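You operate a simulated robot arm through the tools that you are given. There is no shell and no other tool. Be economical: measure what you need, move in short steps, check, and stop when the job is done.

You are at the controls of a simulated two-armed robot. One attempt, no reset.

Task
Close the drawer number five. Pick up the blue cylinder with one hand, pass it to the other hand and put it on the top of the side bench. Turn the torque dial to 40 Nm. Open the drawer number one, take the yellow pin from the inside of the drawer number one and put it on the plate one, then shut the one. Fetch the brass brush and set it on the rubber mat. Fetch the scrubbing brush and set it on the top of the gauging bench. Put the weight from the top of the sorting table on the silver drip tray. Fetch the steel block with a pull tab and set it on the bed of the squaring jig. Put the clip from the ribbed mat on the top of the tool stand. Close the stock table drawer. Pull the spares drawer open. The order is free. Set down upright: blue cylinder, clip.
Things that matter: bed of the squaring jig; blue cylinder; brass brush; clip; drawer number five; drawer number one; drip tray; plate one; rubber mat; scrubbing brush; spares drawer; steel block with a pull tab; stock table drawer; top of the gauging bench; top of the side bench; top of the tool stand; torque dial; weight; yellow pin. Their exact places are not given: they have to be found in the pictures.

The check looks at the end state, three seconds after you hand in, the way a careful person would. Anything else that was tipped, shoved, dropped, spilled or broken makes it a failure.

Robot
Two 6-joint arms with two-finger parallel grippers on one trunk, on a base that drives. Base frame: it is fixed to the floor where the robot stands at the start and does not move with it; the origin is under the middle of the robot, x ahead of it, y to its left, z up. Units: mm, degrees, N and s.
The left shoulder is at the start at [280, 185, 930], the right one opposite. With the tool pointing down near the work surface each hand reaches from about 260 to 660 mm from the robot's upright axis, wherever it stands, measured 20 degrees to its own side. Places, roughly: bed of the squaring jig (18x30 cm) [-6980, -4980, 800]; blue cylinder (7x7x14 cm) [800, 600, 300]; brass brush (9x3x4 cm) [-1000, 1700, 900]; clip (3x5x4 cm) [-7400, -4500, 800]; drawer number five [900, 100, 600]; drawer number one [-500, 1400, 700]; drip tray (21x19x3 cm) [-7600, -4800, 800]; plate one [-4000, -1500, 800]; rubber mat (24x30 cm) [660, 600, 860]; scrubbing brush (10x5x4 cm) [-1300, -800, 900]; spares drawer [-2000, -4400, 700]; steel block with a pull tab (5x11x3 cm) [-7400, -4900, 800]; stock table drawer [-7700, -4200, 700]; top of the gauging bench [-200, -2400, 900]; top of the side bench [1000, 600, 900]; top of the tool stand [-4800, -3500, 800]; torque dial [-800, 1600, 900]; weight [-7250, -5000, 750]; yellow pin (2x2x6 cm) [-500, 1500, 700]. Payload 1.57 kg a hand.
The tool frame of a hand sits at the grasp point between the pads (the TCP): z along the fingers, y along the line on which they close. The tips reach 30 mm beyond it. Largest opening 80 mm; finger width 17, thickness 12; the body of the gripper, 40 by 82 mm, starts 80 mm behind the TCP.
Orientation is that of the tool frame in the base frame, as [roll, pitch, yaw] about the fixed x, y, z axes, in that order (R = Rz(yaw) Ry(pitch) Rx(roll)). With the fingers straight down and closing along the base's y, the tool's x points along the base's -x, its y along +y and its z along -z.

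Tools
- The arms move only by the tool jog_arm. It takes "left_plan", "right_plan" or both (then of equal length, played together; a hand with none holds still); each is a list of rows, each a list of 7 numbers: the shift along the base's x, y, z in mm, then the turn, a rotation vector about the base's x, y, z in degrees, then the opening in per cent of the stroke, from 0 (shut) to 100 (fully open). In form: [[x, y, z, rx, ry, rz, claw], ...]. A call has 1 to 12 rows; each row shifts and turns the commanded pose from where the row before left it. Each row takes 0.2 s and may step no farther than 50 mm and 8.6 degrees from the row before; otherwise, or with a gripper value out of range, the whole call is refused. A pose out of reach is approached as far as the arm can. The call stops where the force on the tool passes 40 N (or 10 N more than at its start, if that is more) or the arm is blocked; 0.2 s more then pass. Each finger travels about 153 mm/s and halts on what it meets, pressing with about 41 N; the grip force reading is that of the motor and also rises with nothing between the fingers. The clock runs only during rows and for 0.2 s after the last one: add rows that do not move to give the fingers time. It gives the time, the measured TCP pose, the force on the tool (base axes), the opening and the grip force at its end, in the units of the frame above (readings bear some noise), with the torque about the TCP (base axes, N m) and any sound that the robot's microphone picked up.
- Cameras (640 x 400 px; columns grow to the right, rows downward): "scene" is now at [229, 48, 1379.3]; the picture's right is [0.48, -0.88, 0.00], its down [-0.62, -0.34, -0.71] and it looks along [0.62, 0.34, -0.70] (base axes); focal length 285 px, centre (320, 200). "left" rides on the left gripper at [72, 7, -122] in its tool frame; the picture's right is [-0.09, 1.00, 0.00], its down [-0.84, -0.08, -0.54] and it looks along [-0.54, -0.05, 0.84] (tool axes); focal length 238 px, centre (320, 200). "right" rides on the right gripper at [72, -7, -122] in its tool frame; the picture's right is [0.09, 1.00, 0.00], its down [-0.84, 0.08, -0.54] and it looks along [-0.54, 0.05, 0.84] (tool axes); focal length 238 px, centre (320, 200).
- camera(camera): a new picture of that camera. No time passes.
- move_column(by): slides the trunk up (or, below 0, down) by that many mm; the arms and the scene camera ride with it, the base frame stays. It gives what a move gives, with no picture.
- drive_base(legs): drives the robot by 1 to 6 legs, each [ahead, turn to the left] in mm and degrees, along the robot's own axes; the way and the turn of a leg run together, so that a leg with both is an arc; at most 1500 mm and 180 degrees a leg. The arms and the cameras ride along, it lands a little off, and it stops where it bumps. It gives what a move gives.
- head_to(pan, tilt): turns the head with the scene camera to pan (to the left, within 86 degrees either way) and tilt (down, from -29 to 69), counted from straight ahead of the robot. It gives what a move gives.
- point_at(camera, pixels): there is no depth. For up to 12 entries [column, row, z] of the newest picture of that camera ("zoom" is the newest enlarged one), the place [x, y] in the base frame at which the ray of that pixel passes the height z, good to about 3 mm, but the place of the scene camera against the robot may be out by one fixed shift of up to 18 mm in any direction. No time passes.
- close_up(camera, box): a new picture of the part [left, top, right, bottom] of that camera's present view, enlarged. No time passes.
- finish_job(): hands the job in; it is judged then, once.

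Work in short steps. Measure before you move; look again where a grasp or a placing could have gone wrong, and mend it. You have 357 turns and 306 pictures in all, those below and enlarged ones among them. Open the grippers and draw the arms clear of the work before you hand the job in, unless the task says otherwise.

The tools are called after "Call:" as a command line: name --argument value ..., lists and objects as JSON in quotes. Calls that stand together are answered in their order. jog_arm: Moves the arms, as the interface text tells. Its arguments: {"type":"object","properties":{"left_plan":{"type":"array"},"right_plan":{"type":"array"}},"required":[]} The other tools are called the same way: move_column (by) slides the trunk up or down; drive_base (legs) drives the base; head_to (pan, tilt) turns the head that bears the scene camera; camera (camera) takes a picture; point_at (camera, pixels) gives the place at which the rays of pixels pass given heights; close_up (camera, box) takes an enlarged picture of a part of a camera's view; finish_job () hands the job in.

At the start:

```text
clock: 0.0
left_tcp_pos: [425.7, 435.1, 1081.2]
left_orientation: [180.0, 0.1, -179.9]
left_force: [-0.3, 0.7, 0.2]
left_wrist_torque: [0.04, 0.0, 0.0]
left_finger_gap: 79.8
left_grasp_force: 0.0
right_tcp_pos: [593.7, -9.8, 1126.5]
right_orientation: [-180.0, 0.0, -179.9]
right_force: [-0.2, -0.1, 0.5]
right_wrist_torque: [0.05, 0.0, 0.02]
right_finger_gap: 80.2
right_grasp_force: 0.0
trunk travel left (down, up): [-625.0, 365.0]
robot x, y, heading: [-0.6, -1.0, 0.2]
head pan, tilt: [28.4, 44.8]
```

scene: 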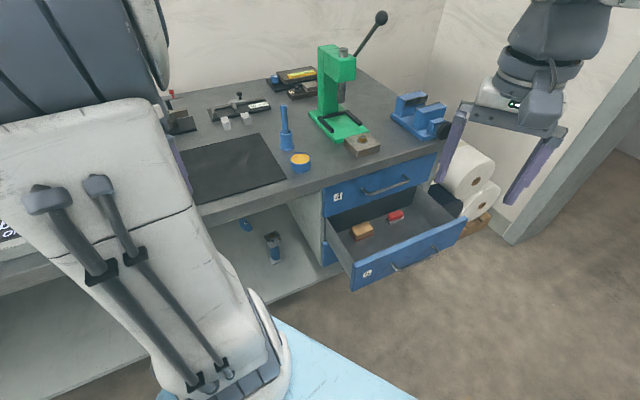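
right: 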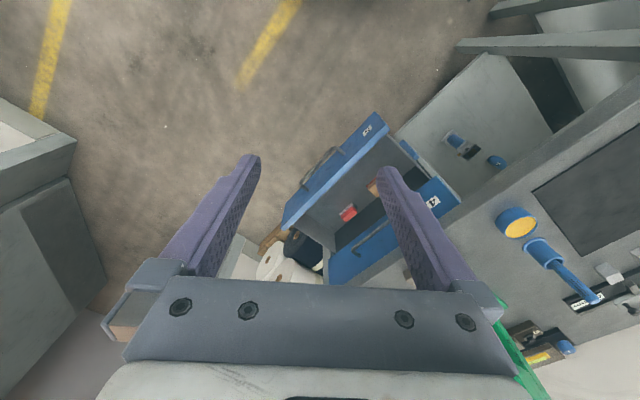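
left: 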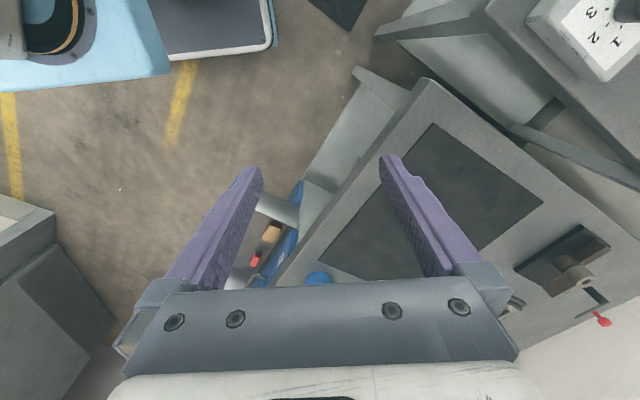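

The scene shows the side bench with an open drawer around (400,235) and something blue/white on the lower shelf near (273,245). I enlarge to read labels.

Call:
close_up --camera "scene" --box '[220, 160, 480, 322]'

Call:
point_at --camera "scene" --pixels '[[358, 290, 680], [465, 232, 680], [275, 262, 300], [246, 228, 300], [322, 190, 860], [438, 150, 860], [190, 202, 860], [288, 180, 860]]'

```text
2.46 times, centred on (350, 241) of scene
```

zoom: 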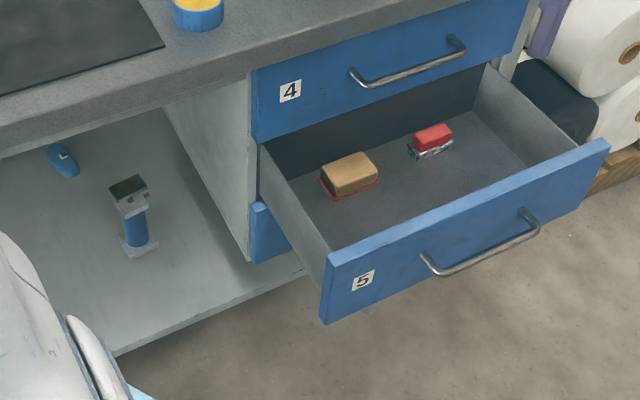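

```text
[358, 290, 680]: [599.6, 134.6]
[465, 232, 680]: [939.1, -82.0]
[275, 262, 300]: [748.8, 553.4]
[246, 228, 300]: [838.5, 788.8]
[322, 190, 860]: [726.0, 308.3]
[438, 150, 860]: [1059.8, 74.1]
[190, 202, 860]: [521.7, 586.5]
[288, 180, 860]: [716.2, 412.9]
```

Drawer 5 is the open one; the cylinder stands on the lower shelf near (749,553). I look around with the head to map the surroundings.

Call:
head_to --pan 75 --tilt 25

Call:
camera --camera "scene"

Call:
head_to --pan -40 --tilt 30

Call:
camera --camera "scene"

```text
clock: 1.1
left_tcp_pos: [425.5, 435.3, 1080.2]
left_orientation: [180.0, 0.0, 180.0]
left_force: [0.4, 0.0, -1.1]
left_wrist_torque: [0.02, 0.0, 0.04]
left_finger_gap: 79.8
left_grasp_force: 0.0
right_tcp_pos: [593.5, -10.9, 1125.8]
right_orientation: [179.9, 0.0, 180.0]
right_force: [-0.5, 0.1, 0.5]
right_wrist_torque: [0.01, -0.02, 0.03]
right_finger_gap: 80.2
right_grasp_force: 0.1
trunk travel left (down, up): [-625.0, 365.0]
robot x, y, heading: [-0.3, -1.4, 0.2]
head pan, tilt: [75.0, 25.0]
```

```text
301 pictures are left
```

scene: 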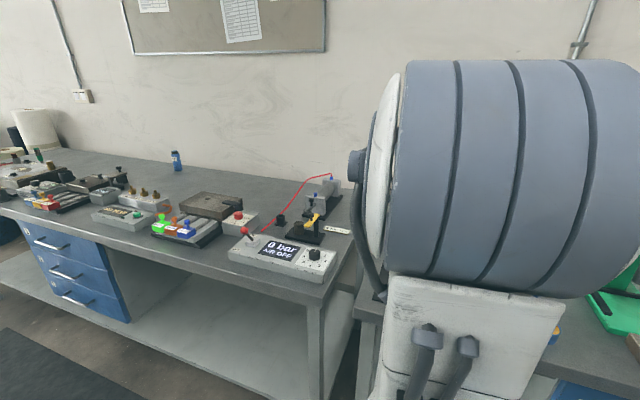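

```text
clock: 3.1
left_tcp_pos: [426.0, 435.7, 1079.4]
left_orientation: [180.0, 0.0, -179.8]
left_force: [-0.9, -0.2, -0.1]
left_wrist_torque: [-0.03, 0.01, -0.02]
left_finger_gap: 79.9
left_grasp_force: 0.1
right_tcp_pos: [594.0, -9.6, 1126.5]
right_orientation: [-180.0, 0.0, -179.9]
right_force: [0.3, -0.7, -0.1]
right_wrist_torque: [-0.04, -0.02, -0.01]
right_finger_gap: 80.4
right_grasp_force: 0.1
trunk travel left (down, up): [-625.0, 365.0]
robot x, y, heading: [-0.6, 3.1, -0.0]
head pan, tilt: [-40.0, 30.0]
```

```text
300 pictures are left
```

scene: 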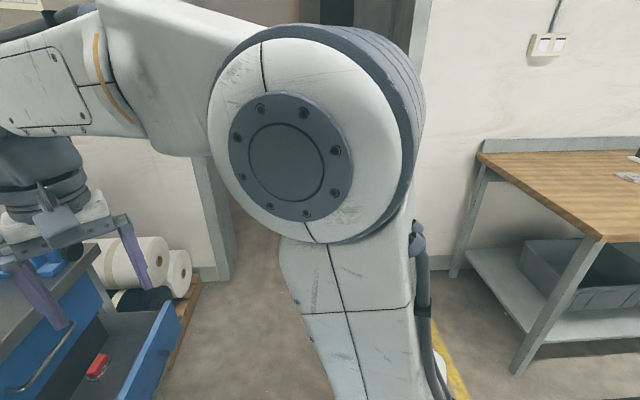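

Other surroundings noted. Now look down to see how far the chassis reaches, before driving alongside the drawer.

Call:
head_to --pan 10 --tilt 69

Call:
camera --camera "scene"

```text
clock: 4.3
left_tcp_pos: [425.1, 435.2, 1079.7]
left_orientation: [180.0, 0.0, 180.0]
left_force: [0.2, -0.4, -0.3]
left_wrist_torque: [0.0, 0.02, -0.01]
left_finger_gap: 79.8
left_grasp_force: 0.0
right_tcp_pos: [592.9, -10.5, 1127.2]
right_orientation: [-180.0, 0.1, -180.0]
right_force: [0.6, -0.3, -0.3]
right_wrist_torque: [-0.01, -0.01, 0.04]
right_finger_gap: 80.2
right_grasp_force: 0.0
trunk travel left (down, up): [-625.0, 365.0]
robot x, y, heading: [-2.6, 1.7, -0.1]
head pan, tilt: [10.0, 68.8]
```

```text
299 pictures are left
```

scene: 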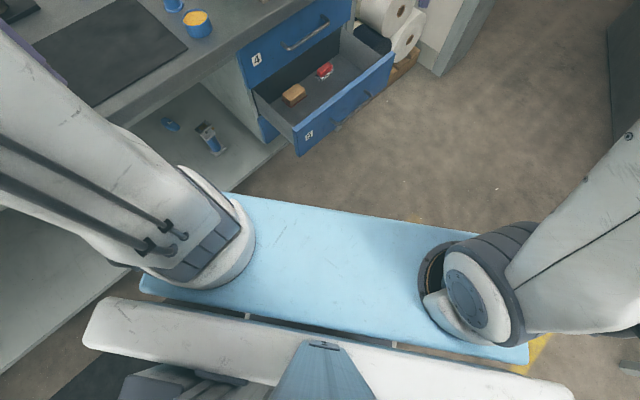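

The light-blue deck is visible with corners (228,193),(475,235),(140,290),(527,362). I check its extent at plausible heights.

Call:
point_at --camera "scene" --pixels '[[228, 193, 850], [475, 235, 850], [527, 362, 850], [140, 290, 850], [228, 193, 300], [475, 235, 300], [527, 362, 300], [140, 290, 300]]'

```text
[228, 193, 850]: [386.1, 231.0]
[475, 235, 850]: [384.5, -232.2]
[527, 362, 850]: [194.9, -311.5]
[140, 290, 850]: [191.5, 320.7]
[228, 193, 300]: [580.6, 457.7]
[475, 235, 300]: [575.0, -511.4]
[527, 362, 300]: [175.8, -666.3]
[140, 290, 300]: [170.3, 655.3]
```

I use the left gripper picture to find the robot's lower chassis edge (grey panel at (270,45)).

Call:
camera --camera "left"

Call:
point_at --camera "left" --pixels '[[270, 47, 850], [270, 47, 300], [270, 47, 150], [170, 75, 850], [0, 88, 850], [170, 75, 700], [170, 75, 300]]'

```text
298 pictures are left
```

left: 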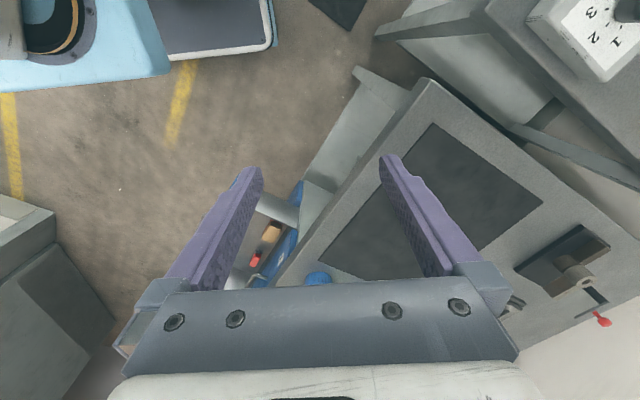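

```text
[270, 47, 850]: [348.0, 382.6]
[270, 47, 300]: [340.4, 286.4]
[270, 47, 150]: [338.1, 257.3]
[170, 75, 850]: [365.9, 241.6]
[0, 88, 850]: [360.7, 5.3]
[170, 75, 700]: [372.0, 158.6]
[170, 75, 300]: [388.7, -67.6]
```

The chassis seems to be about ±340 long and 290 half-wide; the bench edge lies 669 mm off along heading 55°. I drive to stand square in front of the bench with drawer 5 ahead of the right arm.

Call:
drive_base --legs '[[0, -35], [400, 0], [0, 90]]'

Call:
head_to --pan -10 --tilt 45

Call:
camera --camera "scene"

```text
clock: 12.3
left_tcp_pos: [212.0, 367.5, 1080.1]
left_orientation: [-179.9, 0.0, -124.6]
left_force: [0.1, -0.4, -0.3]
left_wrist_torque: [0.02, 0.0, -0.02]
left_finger_gap: 79.9
left_grasp_force: 0.0
right_tcp_pos: [674.7, 252.0, 1125.9]
right_orientation: [-180.0, 0.0, -124.5]
right_force: [0.7, 0.5, 0.9]
right_wrist_torque: [0.02, 0.01, 0.01]
right_finger_gap: 79.9
right_grasp_force: 0.1
trunk travel left (down, up): [-625.0, 365.0]
robot x, y, heading: [330.3, -228.2, 55.3]
head pan, tilt: [10.0, 68.8]
```

```text
clock: 13.2
left_tcp_pos: [213.3, 366.9, 1079.7]
left_orientation: [180.0, 0.0, -124.6]
left_force: [0.1, 0.0, -0.2]
left_wrist_torque: [-0.01, -0.01, -0.01]
left_finger_gap: 80.1
left_grasp_force: 0.0
right_tcp_pos: [674.0, 252.9, 1126.8]
right_orientation: [-180.0, 0.0, -124.7]
right_force: [0.4, -1.3, -0.1]
right_wrist_torque: [-0.01, 0.02, -0.01]
right_finger_gap: 79.9
right_grasp_force: 0.0
trunk travel left (down, up): [-625.0, 365.0]
robot x, y, heading: [328.7, -230.6, 55.4]
head pan, tilt: [-10.0, 45.0]
```

```text
297 pictures are left
```

scene: 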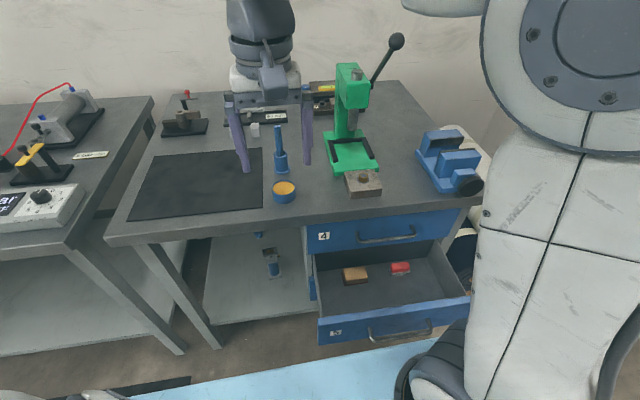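

Well placed. I measure drawer 4's bottom edge and drawer 5's front for heights (bench edge at n=669).

Call:
close_up --camera "scene" --box '[240, 190, 480, 350]'

Call:
point_at --camera "scene" --pixels '[[305, 228, 860], [440, 210, 860], [310, 254, 700], [310, 254, 720], [310, 254, 740], [318, 322, 680], [470, 297, 680], [318, 322, 720], [470, 297, 720], [272, 275, 300], [272, 275, 260]]'

```text
2.50 times, centred on (360, 270) of scene
```

zoom: 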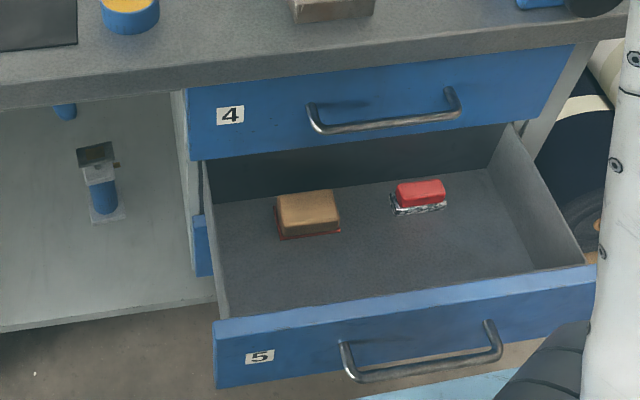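

```text
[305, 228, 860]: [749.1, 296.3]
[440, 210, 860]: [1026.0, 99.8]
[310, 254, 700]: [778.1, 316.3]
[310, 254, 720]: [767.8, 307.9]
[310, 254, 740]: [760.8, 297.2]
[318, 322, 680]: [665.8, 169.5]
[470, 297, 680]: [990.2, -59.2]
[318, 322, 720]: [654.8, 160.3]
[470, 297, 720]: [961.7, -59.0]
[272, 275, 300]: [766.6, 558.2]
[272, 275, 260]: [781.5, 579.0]
```

Drawer 5's front is around z≈600–700. I back off 250 mm to get room to turn the right hand horizontal for pushing.

Call:
drive_base --legs '[[-250, 0]]'

Call:
jog_arm --right_plan '[[17, 0, -12, 6.17, -4.27, 0, 0], [17, 0, -12, 6.17, -4.27, 0, 0], [17, 0, -12, 6.17, -4.27, 0, 0], [17, 0, -12, 6.17, -4.27, 0, 0], [17, 0, -12, 6.17, -4.27, 0, 0], [17, 0, -12, 6.17, -4.27, 0, 0], [17, 0, -12, 6.17, -4.27, 0, 0], [17, 0, -12, 6.17, -4.27, 0, 0], [17, 0, -12, 6.17, -4.27, 0, 0], [17, 0, -12, 6.17, -4.27, 0, 0], [17, 0, -12, 6.17, -4.27, 0, 0], [17, 0, -12, 6.17, -4.27, 0, 0]]'

Call:
camera --camera "scene"

```text
clock: 15.0
left_tcp_pos: [69.1, 161.4, 1080.6]
left_orientation: [-180.0, -0.1, -124.5]
left_force: [-0.1, 0.0, 0.0]
left_wrist_torque: [-0.02, 0.02, -0.01]
left_finger_gap: 80.2
left_grasp_force: 0.0
right_tcp_pos: [531.2, 47.1, 1127.0]
right_orientation: [-180.0, 0.0, -124.6]
right_force: [-0.1, -0.1, 0.1]
right_wrist_torque: [-0.01, 0.0, -0.02]
right_finger_gap: 80.3
right_grasp_force: 0.1
trunk travel left (down, up): [-625.0, 365.0]
robot x, y, heading: [186.0, -437.3, 55.6]
head pan, tilt: [-10.0, 45.0]
```

```text
clock: 17.6
left_tcp_pos: [70.5, 160.8, 1080.3]
left_orientation: [180.0, -0.1, -124.5]
left_force: [-0.2, -1.0, 0.3]
left_wrist_torque: [0.0, 0.0, -0.02]
left_finger_gap: 80.1
left_grasp_force: 0.1
right_tcp_pos: [728.0, 93.3, 1044.8]
right_orientation: [-155.8, 83.4, -103.1]
right_force: [0.0, -0.4, -0.4]
right_wrist_torque: [-0.02, 0.01, 0.0]
right_finger_gap: 0.0
right_grasp_force: 20.9
right hand out of reach, approached as far as the arm can: row 7, 8, 9, 10, 11, 12
trunk travel left (down, up): [-625.0, 365.0]
robot x, y, heading: [184.7, -440.8, 55.6]
head pan, tilt: [-10.0, 45.0]
```

```text
295 pictures are left
```

scene: 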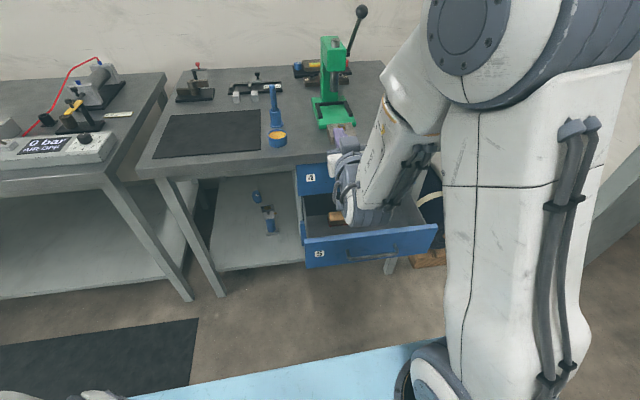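

The right hand is now nearly horizontal (TCP (728,93,1045)), tips past the drawer front. I back 180 mm more, then lower the trunk 375 so the fist is at drawer 5's height.

Call:
drive_base --legs '[[-180, 0]]'

Call:
move_column --by -375

Call:
camera --camera "scene"

Call:
camera --camera "right"

```text
clock: 19.1
left_tcp_pos: [-32.5, 12.6, 1079.6]
left_orientation: [180.0, 0.0, -124.4]
left_force: [0.6, 0.1, 0.0]
left_wrist_torque: [-0.04, 0.04, 0.0]
left_finger_gap: 79.9
left_grasp_force: 0.1
right_tcp_pos: [626.8, -55.0, 1043.8]
right_orientation: [-155.8, 83.2, -103.0]
right_force: [-0.4, 0.1, -0.4]
right_wrist_torque: [0.03, -0.02, 0.02]
right_finger_gap: 0.2
right_grasp_force: 21.3
trunk travel left (down, up): [-625.0, 365.0]
robot x, y, heading: [85.1, -584.6, 55.4]
head pan, tilt: [-10.0, 45.0]
```

```text
clock: 22.7
left_tcp_pos: [-33.2, 11.9, 704.1]
left_orientation: [180.0, -0.1, -124.4]
left_force: [0.4, 0.8, -0.4]
left_wrist_torque: [0.02, -0.03, 0.05]
left_finger_gap: 80.0
left_grasp_force: 0.0
right_tcp_pos: [625.6, -55.2, 668.2]
right_orientation: [-155.8, 83.2, -103.0]
right_force: [-0.2, 1.2, -0.2]
right_wrist_torque: [-0.02, 0.01, 0.01]
right_finger_gap: 0.0
right_grasp_force: 21.3
trunk travel left (down, up): [-250.0, 740.0]
robot x, y, heading: [83.4, -585.2, 55.6]
head pan, tilt: [-10.0, 45.0]
```

```text
294 pictures are left
```

scene: 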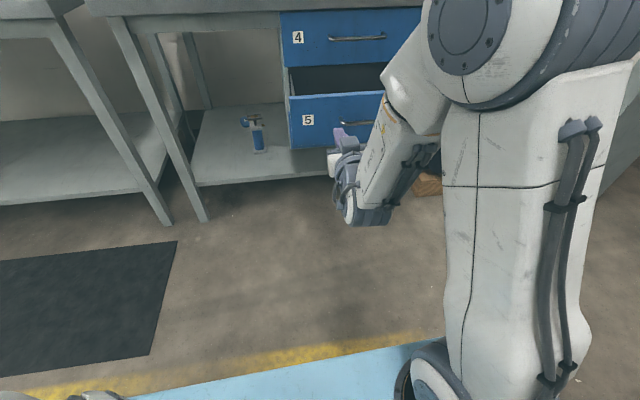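

```text
293 pictures are left
```

right: 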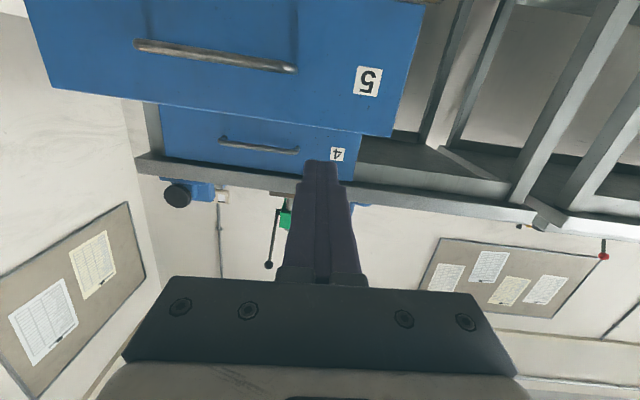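

The right view (upside down) shows drawer 5's top edge at about (300,118) and label at (367,80). I solve for their heights on the plane n≈458.

Call:
point_at --camera "right" --pixels '[[300, 120, 680], [300, 120, 700], [300, 120, 720], [210, 57, 640], [210, 57, 660], [210, 57, 620], [300, 120, 660]]'

```text
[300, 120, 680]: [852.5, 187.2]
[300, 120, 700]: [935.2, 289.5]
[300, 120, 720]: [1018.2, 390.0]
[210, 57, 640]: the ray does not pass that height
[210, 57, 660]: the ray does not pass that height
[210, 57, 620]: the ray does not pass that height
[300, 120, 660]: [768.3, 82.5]
```

Drawer 5's top seems at z≈665, handle ≈605; tips at ≈665 now. I lower 22 mm and drive ahead in steps.

Call:
move_column --by -22

Call:
drive_base --legs '[[165, 0]]'

Call:
camera --camera "scene"

Call:
camera --camera "right"

```text
clock: 23.4
left_tcp_pos: [-33.1, 13.2, 682.6]
left_orientation: [-180.0, 0.0, -124.5]
left_force: [-0.4, 0.1, -0.5]
left_wrist_torque: [0.0, -0.04, 0.0]
left_finger_gap: 80.4
left_grasp_force: 0.1
right_tcp_pos: [626.2, -55.1, 646.7]
right_orientation: [-155.9, 83.2, -103.0]
right_force: [-0.1, -0.1, -0.8]
right_wrist_torque: [0.01, 0.0, 0.02]
right_finger_gap: 0.0
right_grasp_force: 21.5
trunk travel left (down, up): [-228.0, 762.0]
robot x, y, heading: [85.9, -585.1, 55.4]
head pan, tilt: [-10.0, 45.0]
```

```text
clock: 24.8
left_tcp_pos: [61.5, 151.6, 683.8]
left_orientation: [180.0, 0.1, -124.5]
left_force: [0.6, 0.5, -0.4]
left_wrist_torque: [0.0, -0.04, 0.01]
left_finger_gap: 79.8
left_grasp_force: 0.0
right_tcp_pos: [722.4, 81.8, 647.1]
right_orientation: [-155.9, 83.2, -103.1]
right_force: [-0.4, -0.5, 0.4]
right_wrist_torque: [0.05, 0.01, 0.01]
right_finger_gap: 0.0
right_grasp_force: 21.3
trunk travel left (down, up): [-228.0, 762.0]
robot x, y, heading: [181.6, -447.0, 55.5]
head pan, tilt: [-10.0, 45.0]
```

```text
292 pictures are left
```

scene: 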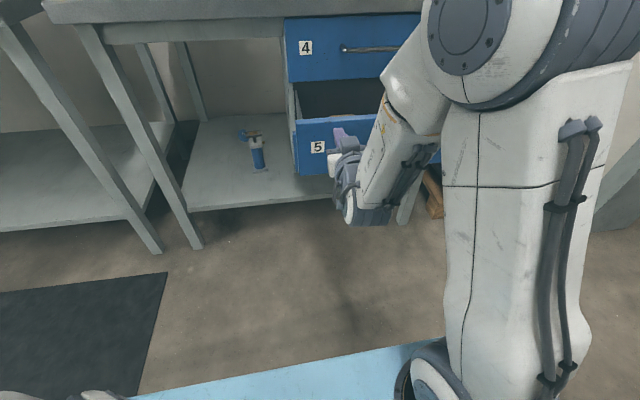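

```text
291 pictures are left
```

right: 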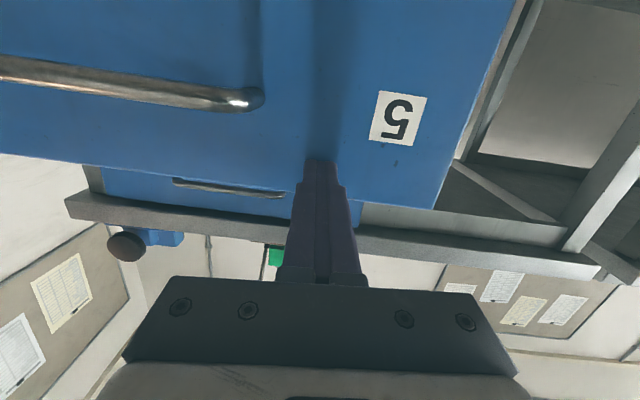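

Tips are about to touch the panel between the handle and the label. I push on by driving 150 mm.

Call:
drive_base --legs '[[150, 0]]'

Call:
camera --camera "scene"

Call:
camera --camera "right"

```text
clock: 26.2
left_tcp_pos: [148.4, 275.7, 682.4]
left_orientation: [-179.9, 0.0, -124.6]
left_force: [0.2, -0.2, 0.2]
left_wrist_torque: [0.0, 0.0, 0.02]
left_finger_gap: 80.1
left_grasp_force: 0.0
right_tcp_pos: [808.6, 205.4, 646.5]
right_orientation: [-155.9, 83.2, -103.1]
right_force: [-0.4, 0.4, 0.1]
right_wrist_torque: [0.03, 0.01, 0.0]
right_finger_gap: 0.0
right_grasp_force: 21.1
trunk travel left (down, up): [-228.0, 762.0]
robot x, y, heading: [268.2, -323.9, 55.6]
head pan, tilt: [-10.0, 45.0]
```

```text
290 pictures are left
```

scene: 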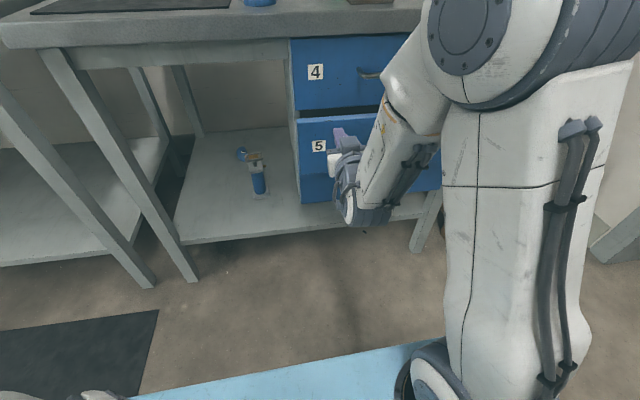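

```text
289 pictures are left
```

right: 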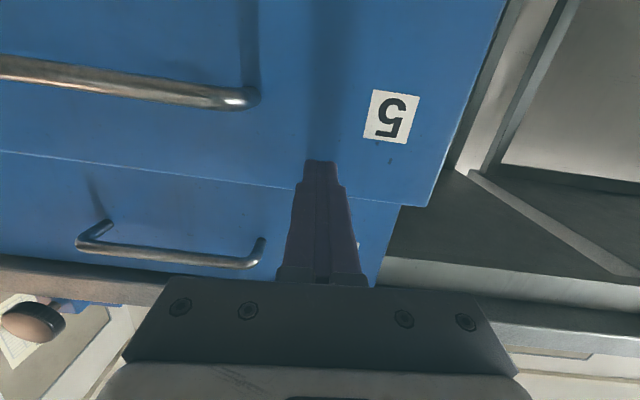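

The drawer moved nearly shut; about 20–30 mm remain. I push 30 mm more.

Call:
drive_base --legs '[[30, 0]]'

Call:
camera --camera "right"

```text
clock: 27.1
left_tcp_pos: [166.1, 299.0, 681.5]
left_orientation: [-180.0, 0.0, -124.7]
left_force: [0.2, 0.2, 0.2]
left_wrist_torque: [-0.02, -0.01, 0.0]
left_finger_gap: 80.2
left_grasp_force: 0.0
right_tcp_pos: [825.6, 231.9, 647.7]
right_orientation: [-155.7, 83.2, -103.2]
right_force: [0.2, 0.0, 0.6]
right_wrist_torque: [0.01, 0.01, -0.03]
right_finger_gap: 0.1
right_grasp_force: 20.7
trunk travel left (down, up): [-228.0, 762.0]
robot x, y, heading: [279.4, -298.1, 55.4]
head pan, tilt: [-10.0, 45.0]
```

```text
288 pictures are left
```

right: 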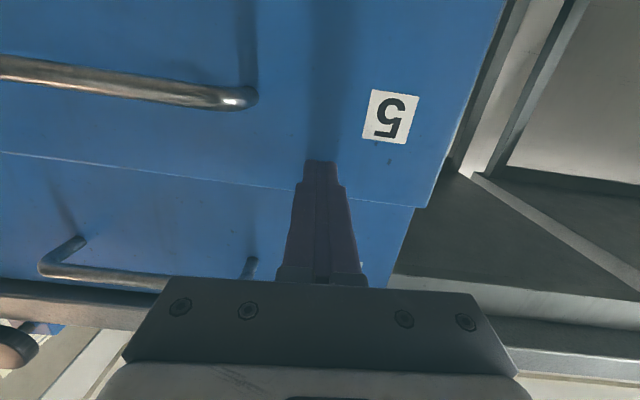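

Still slightly proud of drawer 4 (edges at x=410 vs 427). I push 15 mm more.

Call:
drive_base --legs '[[15, 0]]'

Call:
camera --camera "right"

```text
clock: 27.8
left_tcp_pos: [174.5, 312.3, 683.3]
left_orientation: [180.0, 0.0, -124.7]
left_force: [-0.1, -0.5, -0.3]
left_wrist_torque: [-0.02, -0.01, 0.02]
left_finger_gap: 80.2
left_grasp_force: 0.0
right_tcp_pos: [833.3, 243.3, 646.3]
right_orientation: [-155.7, 83.2, -103.1]
right_force: [-0.1, -0.7, 0.5]
right_wrist_torque: [0.0, -0.02, -0.01]
right_finger_gap: 0.1
right_grasp_force: 21.0
trunk travel left (down, up): [-228.0, 762.0]
robot x, y, heading: [291.1, -284.3, 55.3]
head pan, tilt: [-10.0, 45.0]
```

```text
287 pictures are left
```

right: 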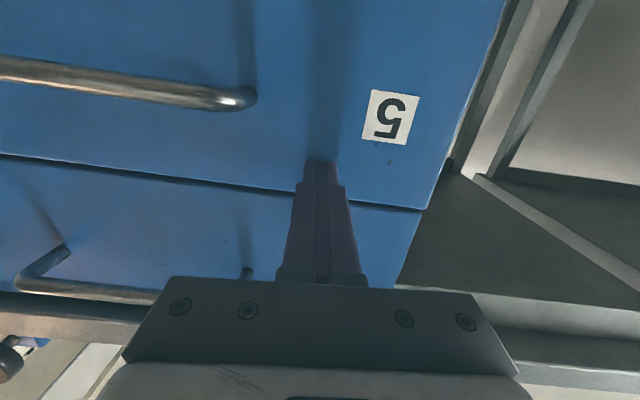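

Looks flush with a dark gap line now. A small arm push with force feedback to confirm it is at the stop.

Call:
jog_arm --right_plan '[[3, 4, 0, 0, 0, 0, 0], [3, 4, 0, 0, 0, 0, 0], [3, 4, 0, 0, 0, 0, 0]]'

Call:
camera --camera "right"

```text
clock: 28.4
left_tcp_pos: [172.6, 312.2, 684.5]
left_orientation: [179.9, 0.0, -124.7]
left_force: [-0.5, 0.5, -0.2]
left_wrist_torque: [-0.01, -0.04, 0.02]
left_finger_gap: 80.0
left_grasp_force: 0.0
right_tcp_pos: [835.1, 245.9, 646.8]
right_orientation: [-155.7, 83.1, -103.1]
right_force: [-9.8, -13.5, 6.7]
right_wrist_torque: [0.24, -0.14, 0.06]
right_finger_gap: 0.0
right_grasp_force: 21.7
trunk travel left (down, up): [-228.0, 762.0]
robot x, y, heading: [289.5, -283.6, 55.1]
head pan, tilt: [-10.0, 45.0]
stopped in row 2 (right hand): the force on the tool passed its limit at 54 N (the readings are from after the stop); the commanded pose is now the measured one
```

```text
286 pictures are left
```

right: 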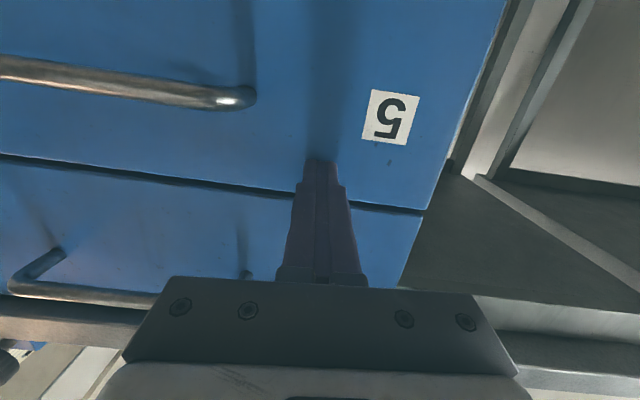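

Drawer 5 is shut. I back off 250 mm and look closely at the cylinder on the shelf.

Call:
drive_base --legs '[[-250, 0]]'

Call:
head_to --pan 10 --tilt 30

Call:
camera --camera "scene"

```text
clock: 30.2
left_tcp_pos: [31.6, 107.2, 683.4]
left_orientation: [-180.0, 0.0, -124.6]
left_force: [-0.2, 0.8, -0.6]
left_wrist_torque: [0.03, 0.01, 0.01]
left_finger_gap: 79.9
left_grasp_force: 0.1
right_tcp_pos: [694.7, 43.1, 645.7]
right_orientation: [-156.2, 83.0, -103.6]
right_force: [-0.8, -0.8, 0.3]
right_wrist_torque: [0.01, 0.0, 0.02]
right_finger_gap: 0.1
right_grasp_force: 20.6
trunk travel left (down, up): [-228.0, 762.0]
robot x, y, heading: [153.4, -491.6, 55.5]
head pan, tilt: [-10.0, 45.0]
```

```text
clock: 31.0
left_tcp_pos: [32.7, 107.1, 682.7]
left_orientation: [-180.0, 0.0, -124.6]
left_force: [-0.4, 0.7, -0.3]
left_wrist_torque: [0.01, 0.0, -0.01]
left_finger_gap: 80.1
left_grasp_force: 0.0
right_tcp_pos: [693.5, 42.5, 645.5]
right_orientation: [-156.1, 83.1, -103.6]
right_force: [0.6, -0.8, 0.7]
right_wrist_torque: [0.0, 0.04, 0.01]
right_finger_gap: 0.1
right_grasp_force: 21.5
trunk travel left (down, up): [-228.0, 762.0]
robot x, y, heading: [149.9, -489.7, 55.7]
head pan, tilt: [10.0, 30.0]
```

```text
285 pictures are left
```

scene: 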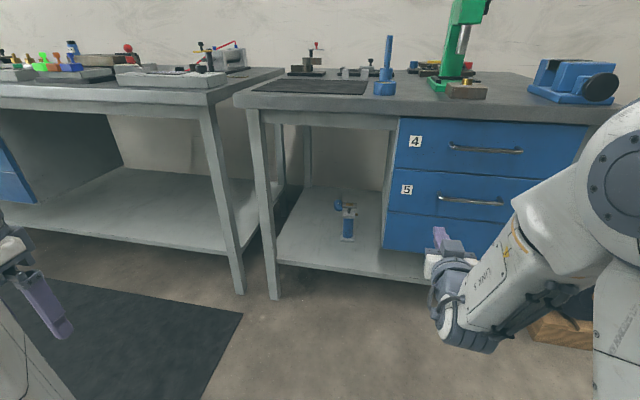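

Call:
close_up --camera "scene" --box '[300, 170, 400, 260]'

Call:
point_at --camera "scene" --pixels '[[347, 239, 300], [347, 239, 280], [337, 207, 300], [279, 264, 280], [279, 264, 300], [384, 282, 280]]'

```text
4.44 times, centred on (350, 215) of scene
```

zoom: 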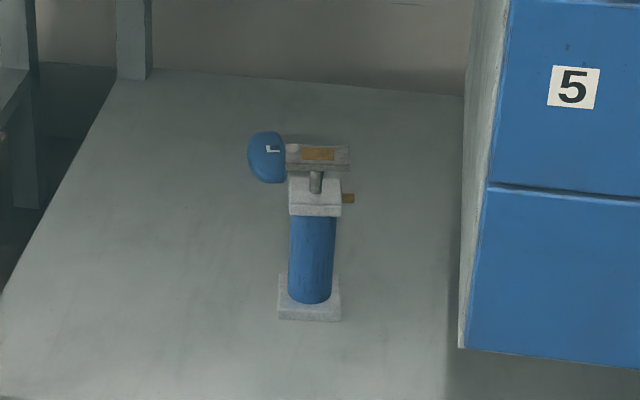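

```text
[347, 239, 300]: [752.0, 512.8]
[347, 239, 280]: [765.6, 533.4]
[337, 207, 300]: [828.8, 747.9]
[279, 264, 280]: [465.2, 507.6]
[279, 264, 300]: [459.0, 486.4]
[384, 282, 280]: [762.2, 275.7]
```

The cylinder: square base, blue body, blocks on top, standing near (760,525), shelf z≈283. I turn the left hand 180° about the vertical first so its camera ends up on top when it points forward.

Call:
jog_arm --left_plan '[[0, 0, 0, 0, 0, 8.5, 100], [0, 0, 0, 0, 0, 8.5, 100], [0, 0, 0, 0, 0, 8.5, 100], [0, 0, 0, 0, 0, 8.5, 100], [0, 0, 0, 0, 0, 8.5, 100], [0, 0, 0, 0, 0, 8.5, 100], [0, 0, 0, 0, 0, 8.5, 100], [0, 0, 0, 0, 0, 8.5, 100], [0, 0, 0, 0, 0, 8.5, 100], [0, 0, 0, 0, 0, 8.5, 100], [0, 0, 0, 0, 0, 8.5, 100]]'

Call:
jog_arm --left_plan '[[0, 0, 0, 0, 0, 8.5, 100], [0, 0, 0, 0, 0, 8.5, 100], [0, 0, 0, 0, 0, 8.5, 100], [0, 0, 0, 0, 0, 8.5, 100], [0, 0, 0, 0, 0, 8.5, 100], [0, 0, 0, 0, 0, 8.5, 100], [0, 0, 0, 0, 0, 8.5, 100], [0, 0, 0, 0, 0, 8.5, 100], [0, 0, 0, 0, 0, 8.5, 100], [0, 0, 0, 0, 0, 8.5, 100]]'

```text
clock: 33.4
left_tcp_pos: [32.2, 107.1, 682.8]
left_orientation: [180.0, 0.0, -30.9]
left_force: [-0.3, 0.2, 0.1]
left_wrist_torque: [0.01, 0.0, -0.02]
left_finger_gap: 79.9
left_grasp_force: 0.0
right_tcp_pos: [693.7, 43.6, 646.5]
right_orientation: [-156.2, 83.1, -103.6]
right_force: [-0.1, -0.3, 0.4]
right_wrist_torque: [0.02, -0.02, -0.01]
right_finger_gap: 0.0
right_grasp_force: 21.5
trunk travel left (down, up): [-228.0, 762.0]
robot x, y, heading: [147.1, -492.0, 55.6]
head pan, tilt: [10.0, 30.0]
```

```text
clock: 35.6
left_tcp_pos: [31.1, 107.0, 683.7]
left_orientation: [179.9, 0.0, 54.1]
left_force: [-0.4, 0.9, -0.2]
left_wrist_torque: [0.02, -0.04, -0.03]
left_finger_gap: 79.9
left_grasp_force: 0.1
right_tcp_pos: [693.5, 42.7, 646.5]
right_orientation: [-156.2, 83.1, -103.6]
right_force: [0.5, -0.2, -1.0]
right_wrist_torque: [-0.01, -0.03, -0.01]
right_finger_gap: 0.0
right_grasp_force: 21.6
trunk travel left (down, up): [-228.0, 762.0]
robot x, y, heading: [152.3, -487.5, 55.4]
head pan, tilt: [10.0, 30.0]
```

Yaw flip worked. Now pitch the left hand up 75° (pointing forward, 15° down) while bringing it in toward lateral ~120.

Call:
jog_arm --left_plan '[[28, -2, -5, 5.1, -3.55, 0, 100], [28, -2, -5, 5.1, -3.55, 0, 100], [28, -2, -5, 5.1, -3.55, 0, 100], [28, -2, -5, 5.1, -3.55, 0, 100], [28, -2, -5, 5.1, -3.55, 0, 100], [28, -2, -5, 5.1, -3.55, 0, 100], [28, -2, -5, 5.1, -3.55, 0, 100], [28, -2, -5, 5.1, -3.55, 0, 100], [28, -2, -5, 5.1, -3.55, 0, 100], [28, -2, -5, 5.1, -3.55, 0, 100], [28, -2, -5, 5.1, -3.55, 0, 100], [28, -2, -5, 5.1, -3.55, 0, 100]]'

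Call:
camera --camera "left"

```text
clock: 38.2
left_tcp_pos: [361.0, 227.5, 687.9]
left_orientation: [-175.5, -74.5, 50.5]
left_force: [0.3, -0.4, -0.8]
left_wrist_torque: [-0.03, 0.02, 0.03]
left_finger_gap: 79.9
left_grasp_force: 0.0
left hand out of reach, approached as far as the arm can: row 3, 4, 5, 6, 7, 8, 9, 10, 11, 12
right_tcp_pos: [693.8, 42.3, 646.1]
right_orientation: [-156.2, 83.0, -103.6]
right_force: [0.3, 0.7, -0.3]
right_wrist_torque: [-0.01, -0.01, -0.01]
right_finger_gap: 0.0
right_grasp_force: 21.2
trunk travel left (down, up): [-228.0, 762.0]
robot x, y, heading: [148.5, -489.3, 55.6]
head pan, tilt: [10.0, 30.0]
```

```text
283 pictures are left
```

left: 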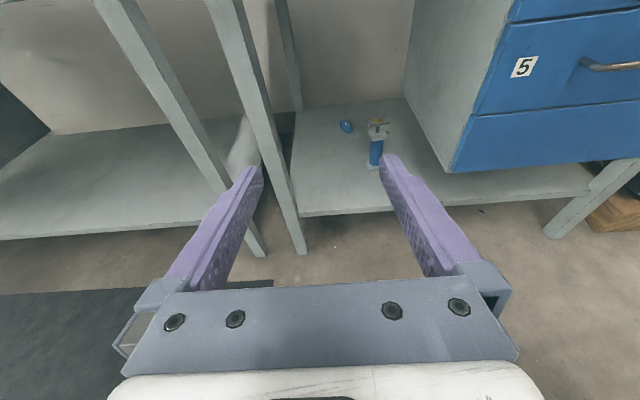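

The left camera now sees the cylinder at (377,145). I lower the trunk to its lower limit and jog the hand down and to the right.

Call:
move_column --by -225

Call:
jog_arm --left_plan '[[20, -14, -20, 0, 0, 0, 100], [20, -14, -20, 0, 0, 0, 100], [20, -14, -20, 0, 0, 0, 100], [20, -14, -20, 0, 0, 0, 100], [20, -14, -20, 0, 0, 0, 100], [20, -14, -20, 0, 0, 0, 100]]'

Call:
camera --camera "left"

Call:
camera --camera "scene"

```text
clock: 40.6
left_tcp_pos: [361.7, 228.2, 463.5]
left_orientation: [-175.7, -74.4, 50.6]
left_force: [-0.6, -0.3, 0.6]
left_wrist_torque: [-0.05, -0.02, 0.01]
left_finger_gap: 80.0
left_grasp_force: 0.2
right_tcp_pos: [694.3, 42.4, 421.3]
right_orientation: [-156.2, 82.9, -103.6]
right_force: [0.2, 0.1, 0.1]
right_wrist_torque: [0.01, 0.0, 0.01]
right_finger_gap: 0.0
right_grasp_force: 21.6
trunk travel left (down, up): [-3.0, 987.0]
robot x, y, heading: [147.9, -491.6, 55.6]
head pan, tilt: [10.0, 30.0]
```

```text
clock: 42.0
left_tcp_pos: [373.9, 244.3, 403.4]
left_orientation: [-176.3, -74.5, 50.7]
left_force: [-0.3, -0.5, 0.3]
left_wrist_torque: [-0.01, 0.02, 0.02]
left_finger_gap: 79.8
left_grasp_force: 0.0
left hand out of reach, approached as far as the arm can: row 1, 2, 3, 4, 5, 6
right_tcp_pos: [693.2, 42.0, 420.6]
right_orientation: [-156.2, 83.1, -103.6]
right_force: [0.2, -0.9, 0.1]
right_wrist_torque: [0.0, 0.02, -0.01]
right_finger_gap: 0.0
right_grasp_force: 22.1
trunk travel left (down, up): [-3.0, 987.0]
robot x, y, heading: [149.4, -488.4, 55.6]
head pan, tilt: [10.0, 30.0]
```

```text
282 pictures are left
```

left: 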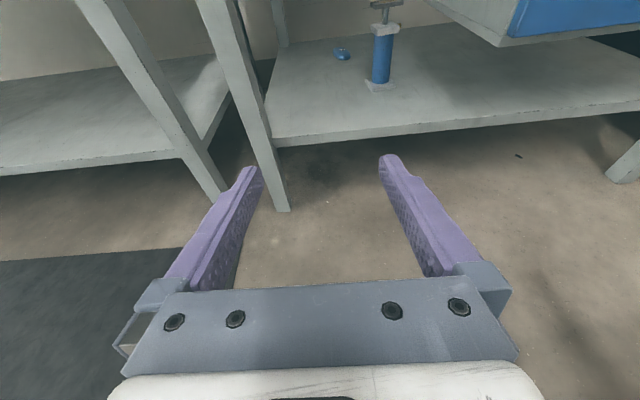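

```text
281 pictures are left
```

scene: 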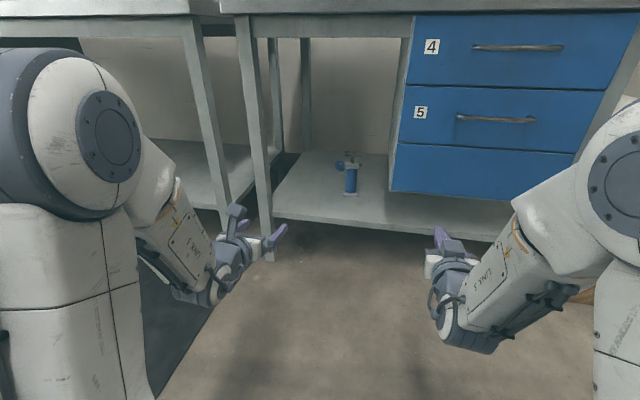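

The reach-limited hand is likely lagging the commanded pose (≈(487,-1,277)). I command forward/left/up to bring it back into reach and check.

Call:
jog_arm --left_plan '[[5, 30, 10, 0, 0, 0, 100], [5, 30, 10, 0, 0, 0, 100], [5, 30, 10, 0, 0, 0, 100], [5, 30, 10, 0, 0, 0, 100], [5, 30, 10, 0, 0, 0, 100], [5, 30, 10, 0, 0, 0, 100]]'

```text
clock: 43.4
left_tcp_pos: [404.7, 425.4, 466.0]
left_orientation: [-175.8, -74.4, 50.8]
left_force: [-0.5, 0.6, 0.2]
left_wrist_torque: [0.02, 0.0, -0.01]
left_finger_gap: 79.7
left_grasp_force: 0.0
right_tcp_pos: [693.5, 43.6, 420.5]
right_orientation: [-156.2, 83.0, -103.6]
right_force: [0.8, -0.3, -0.3]
right_wrist_torque: [0.01, 0.01, 0.03]
right_finger_gap: 0.1
right_grasp_force: 21.0
trunk travel left (down, up): [-3.0, 987.0]
robot x, y, heading: [149.4, -494.6, 55.5]
head pan, tilt: [10.0, 30.0]
```

Commands do run from the measured pose. Now at fwd≈898, lat≈308; I move right 233, back 48, down 126.

Call:
jog_arm --left_plan '[[20.6, -21.5, -15.7, 0, 0, 0, 100], [20.6, -21.5, -15.7, 0, 0, 0, 100], [20.6, -21.5, -15.7, 0, 0, 0, 100], [20.6, -21.5, -15.7, 0, 0, 0, 100], [20.6, -21.5, -15.7, 0, 0, 0, 100], [20.6, -21.5, -15.7, 0, 0, 0, 100], [20.6, -21.5, -15.7, 0, 0, 0, 100], [20.6, -21.5, -15.7, 0, 0, 0, 100]]'

Call:
camera --camera "left"

```text
clock: 45.2
left_tcp_pos: [434.6, 349.8, 377.8]
left_orientation: [-177.2, -74.2, 50.5]
left_force: [0.2, -0.5, -0.1]
left_wrist_torque: [-0.01, -0.01, 0.02]
left_finger_gap: 79.6
left_grasp_force: 0.1
left hand out of reach, approached as far as the arm can: row 3, 4, 5, 6, 7, 8
right_tcp_pos: [694.6, 43.8, 420.6]
right_orientation: [-156.2, 83.0, -103.6]
right_force: [0.2, -0.5, 0.9]
right_wrist_torque: [0.02, -0.01, 0.01]
right_finger_gap: 0.0
right_grasp_force: 20.9
trunk travel left (down, up): [-3.0, 987.0]
robot x, y, heading: [148.8, -491.4, 55.3]
head pan, tilt: [10.0, 30.0]
```

```text
280 pictures are left
```

left: 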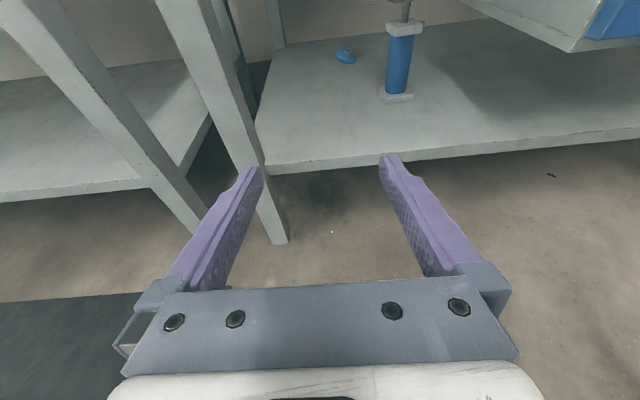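

The arm can't come further inward than lateral ≈240 so I turn the base right 8° to line the cylinder up with the hand.

Call:
drive_base --legs '[[0, -8]]'

Call:
jog_arm --left_plan '[[0, 0, -9, 0, 0, 0, 100], [0, 0, -9, 0, 0, 0, 100], [0, 0, -9, 0, 0, 0, 100], [0, 0, -9, 0, 0, 0, 100]]'

Call:
camera --camera "left"

Call:
camera --camera "scene"

```text
clock: 46.2
left_tcp_pos: [550.2, 301.0, 377.7]
left_orientation: [-177.2, -74.3, 42.6]
left_force: [-0.5, 1.0, -0.7]
left_wrist_torque: [0.0, 0.03, -0.02]
left_finger_gap: 80.0
left_grasp_force: 0.1
right_tcp_pos: [762.5, -38.7, 420.2]
right_orientation: [-156.1, 83.0, -111.8]
right_force: [-0.2, 0.4, -0.3]
right_wrist_torque: [-0.03, 0.01, 0.03]
right_finger_gap: 0.0
right_grasp_force: 21.2
trunk travel left (down, up): [-3.0, 987.0]
robot x, y, heading: [151.9, -489.0, 47.5]
head pan, tilt: [10.0, 30.0]
```

```text
clock: 47.2
left_tcp_pos: [549.2, 301.6, 343.1]
left_orientation: [-177.8, -74.3, 42.6]
left_force: [1.2, 0.2, 0.8]
left_wrist_torque: [0.01, 0.04, 0.0]
left_finger_gap: 79.8
left_grasp_force: 0.0
right_tcp_pos: [764.7, -39.2, 420.8]
right_orientation: [-156.2, 83.0, -111.6]
right_force: [0.5, 0.1, 0.6]
right_wrist_torque: [-0.02, -0.02, 0.0]
right_finger_gap: 0.1
right_grasp_force: 21.0
trunk travel left (down, up): [-3.0, 987.0]
robot x, y, heading: [147.3, -492.0, 47.1]
head pan, tilt: [10.0, 30.0]
```

```text
279 pictures are left
```

left: 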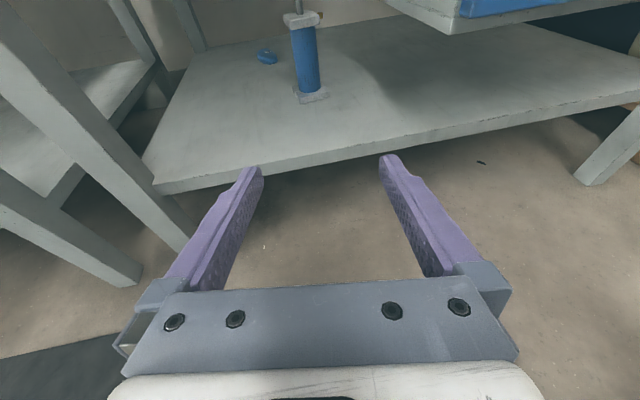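

```text
278 pictures are left
```

scene: 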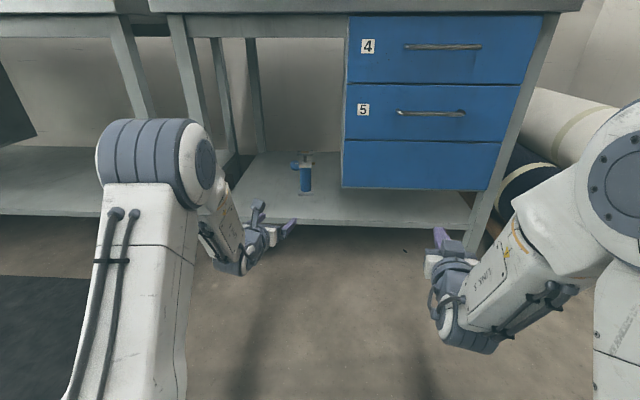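

The cylinder base is at (312,97), nearly centred ahead of the fingers. I first fold the right hand back to tool-down so it won't hit the cabinet, and measure the cylinder.

Call:
jog_arm --right_plan '[[-17, -2, 8, -4.86, 5.03, 0, 100], [-17, -2, 8, -4.86, 5.03, 0, 100], [-17, -2, 8, -4.86, 5.03, 0, 100], [-17, -2, 8, -4.86, 5.03, 0, 100], [-17, -2, 8, -4.86, 5.03, 0, 100], [-17, -2, 8, -4.86, 5.03, 0, 100], [-17, -2, 8, -4.86, 5.03, 0, 100], [-17, -2, 8, -4.86, 5.03, 0, 100], [-17, -2, 8, -4.86, 5.03, 0, 100], [-17, -2, 8, -4.86, 5.03, 0, 100], [-17, -2, 8, -4.86, 5.03, 0, 100], [-17, -2, 8, -4.86, 5.03, 0, 100]]'

Call:
point_at --camera "left" --pixels '[[312, 97, 285], [312, 97, 275], [312, 97, 295], [165, 192, 280], [165, 192, 270], [420, 143, 280]]'

```text
clock: 49.8
left_tcp_pos: [550.4, 301.9, 342.7]
left_orientation: [-177.8, -74.2, 42.6]
left_force: [-0.5, 0.0, 0.6]
left_wrist_torque: [0.02, 0.0, -0.04]
left_finger_gap: 79.9
left_grasp_force: 0.0
right_tcp_pos: [560.0, -61.9, 516.3]
right_orientation: [179.7, -0.5, -133.2]
right_force: [0.2, 0.6, 1.0]
right_wrist_torque: [-0.01, -0.03, 0.03]
right_finger_gap: 80.0
right_grasp_force: 0.0
trunk travel left (down, up): [-3.0, 987.0]
robot x, y, heading: [152.1, -488.6, 47.3]
head pan, tilt: [10.0, 30.0]
```

```text
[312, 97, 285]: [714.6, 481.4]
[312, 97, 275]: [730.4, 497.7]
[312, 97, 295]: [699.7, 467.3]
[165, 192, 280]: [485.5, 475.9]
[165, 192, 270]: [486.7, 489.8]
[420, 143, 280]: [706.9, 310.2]
```

Combining three views, the shelf is at z≈230 and the cylinder at about (797,582), centre z≈300; lateral offset from the hand only ~8 mm. I lower the hand to z≈290 and drive ahead 200 mm.

Call:
jog_arm --left_plan '[[0, 0, -13, 0, 0, 0, 100], [0, 0, -13, 0, 0, 0, 100], [0, 0, -13, 0, 0, 0, 100], [0, 0, -13, 0, 0, 0, 100]]'

Call:
drive_base --legs '[[200, 0]]'

Call:
camera --camera "left"

Call:
camera --camera "scene"

```text
clock: 50.8
left_tcp_pos: [543.9, 307.5, 291.3]
left_orientation: [-177.7, -74.3, 42.5]
left_force: [-0.3, 0.7, -1.0]
left_wrist_torque: [-0.01, 0.0, 0.0]
left_finger_gap: 79.8
left_grasp_force: 0.1
left hand out of reach, approached as far as the arm can: row 1, 3
right_tcp_pos: [559.6, -62.4, 516.2]
right_orientation: [179.7, -0.3, -133.0]
right_force: [-0.1, -0.1, 0.4]
right_wrist_torque: [-0.01, -0.02, 0.02]
right_finger_gap: 79.8
right_grasp_force: 0.1
trunk travel left (down, up): [-3.0, 987.0]
robot x, y, heading: [148.4, -488.9, 47.2]
head pan, tilt: [10.0, 30.0]
```

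```text
clock: 52.4
left_tcp_pos: [681.5, 455.1, 291.4]
left_orientation: [-177.6, -74.2, 42.6]
left_force: [-0.5, -0.1, 0.1]
left_wrist_torque: [-0.01, 0.03, -0.03]
left_finger_gap: 80.1
left_grasp_force: 0.1
right_tcp_pos: [697.7, 86.4, 516.5]
right_orientation: [179.7, -0.3, -133.3]
right_force: [-0.3, -0.5, 0.3]
right_wrist_torque: [0.01, -0.02, 0.03]
right_finger_gap: 79.9
right_grasp_force: 0.1
trunk travel left (down, up): [-3.0, 987.0]
robot x, y, heading: [289.6, -342.8, 47.3]
head pan, tilt: [10.0, 30.0]
```

```text
277 pictures are left
```

left: 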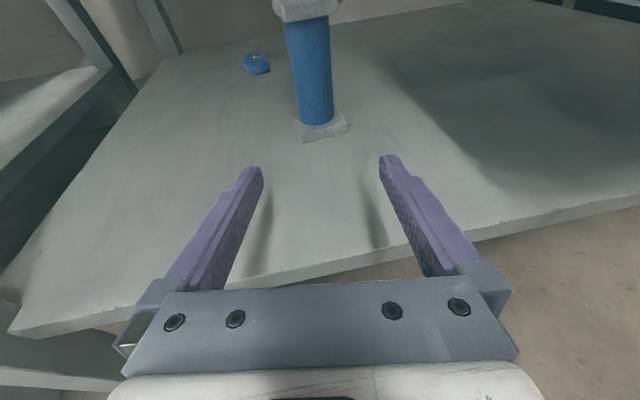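

```text
276 pictures are left
```

scene: 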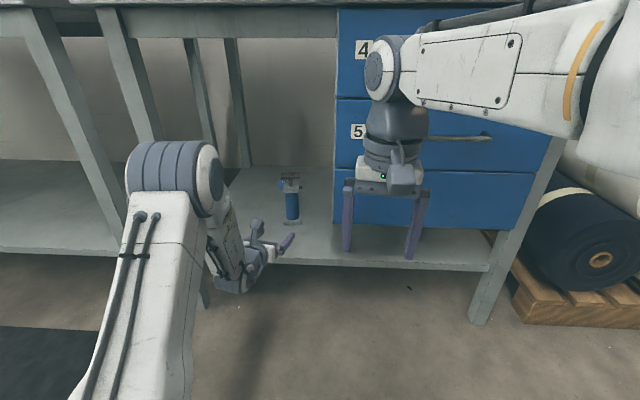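

Right hand would come near the drawers; I pull it back 110 mm. I also measure the cylinder base at (320,128).

Call:
jog_arm --right_plan '[[-25, -27, 0, 0, 0, 0, 100], [-25, -27, 0, 0, 0, 0, 100], [-25, -27, 0, 0, 0, 0, 100]]'

Call:
point_at --camera "left" --pixels '[[318, 119, 245], [294, 121, 245], [347, 123, 245], [303, 143, 232], [346, 130, 232], [314, 125, 250]]'

```text
clock: 53.2
left_tcp_pos: [680.5, 455.2, 291.4]
left_orientation: [-177.7, -74.3, 42.5]
left_force: [0.0, 0.7, 0.5]
left_wrist_torque: [-0.04, 0.02, 0.02]
left_finger_gap: 80.1
left_grasp_force: 0.1
right_tcp_pos: [622.2, 4.4, 516.7]
right_orientation: [179.7, -0.4, -133.1]
right_force: [0.4, 0.7, -0.2]
right_wrist_torque: [0.0, -0.01, -0.01]
right_finger_gap: 80.3
right_grasp_force: 0.1
trunk travel left (down, up): [-3.0, 987.0]
robot x, y, heading: [288.9, -342.7, 47.5]
head pan, tilt: [10.0, 30.0]
```

```text
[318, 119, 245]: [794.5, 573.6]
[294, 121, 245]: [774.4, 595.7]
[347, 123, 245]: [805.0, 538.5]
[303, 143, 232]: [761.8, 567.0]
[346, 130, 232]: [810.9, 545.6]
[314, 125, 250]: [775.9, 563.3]
```

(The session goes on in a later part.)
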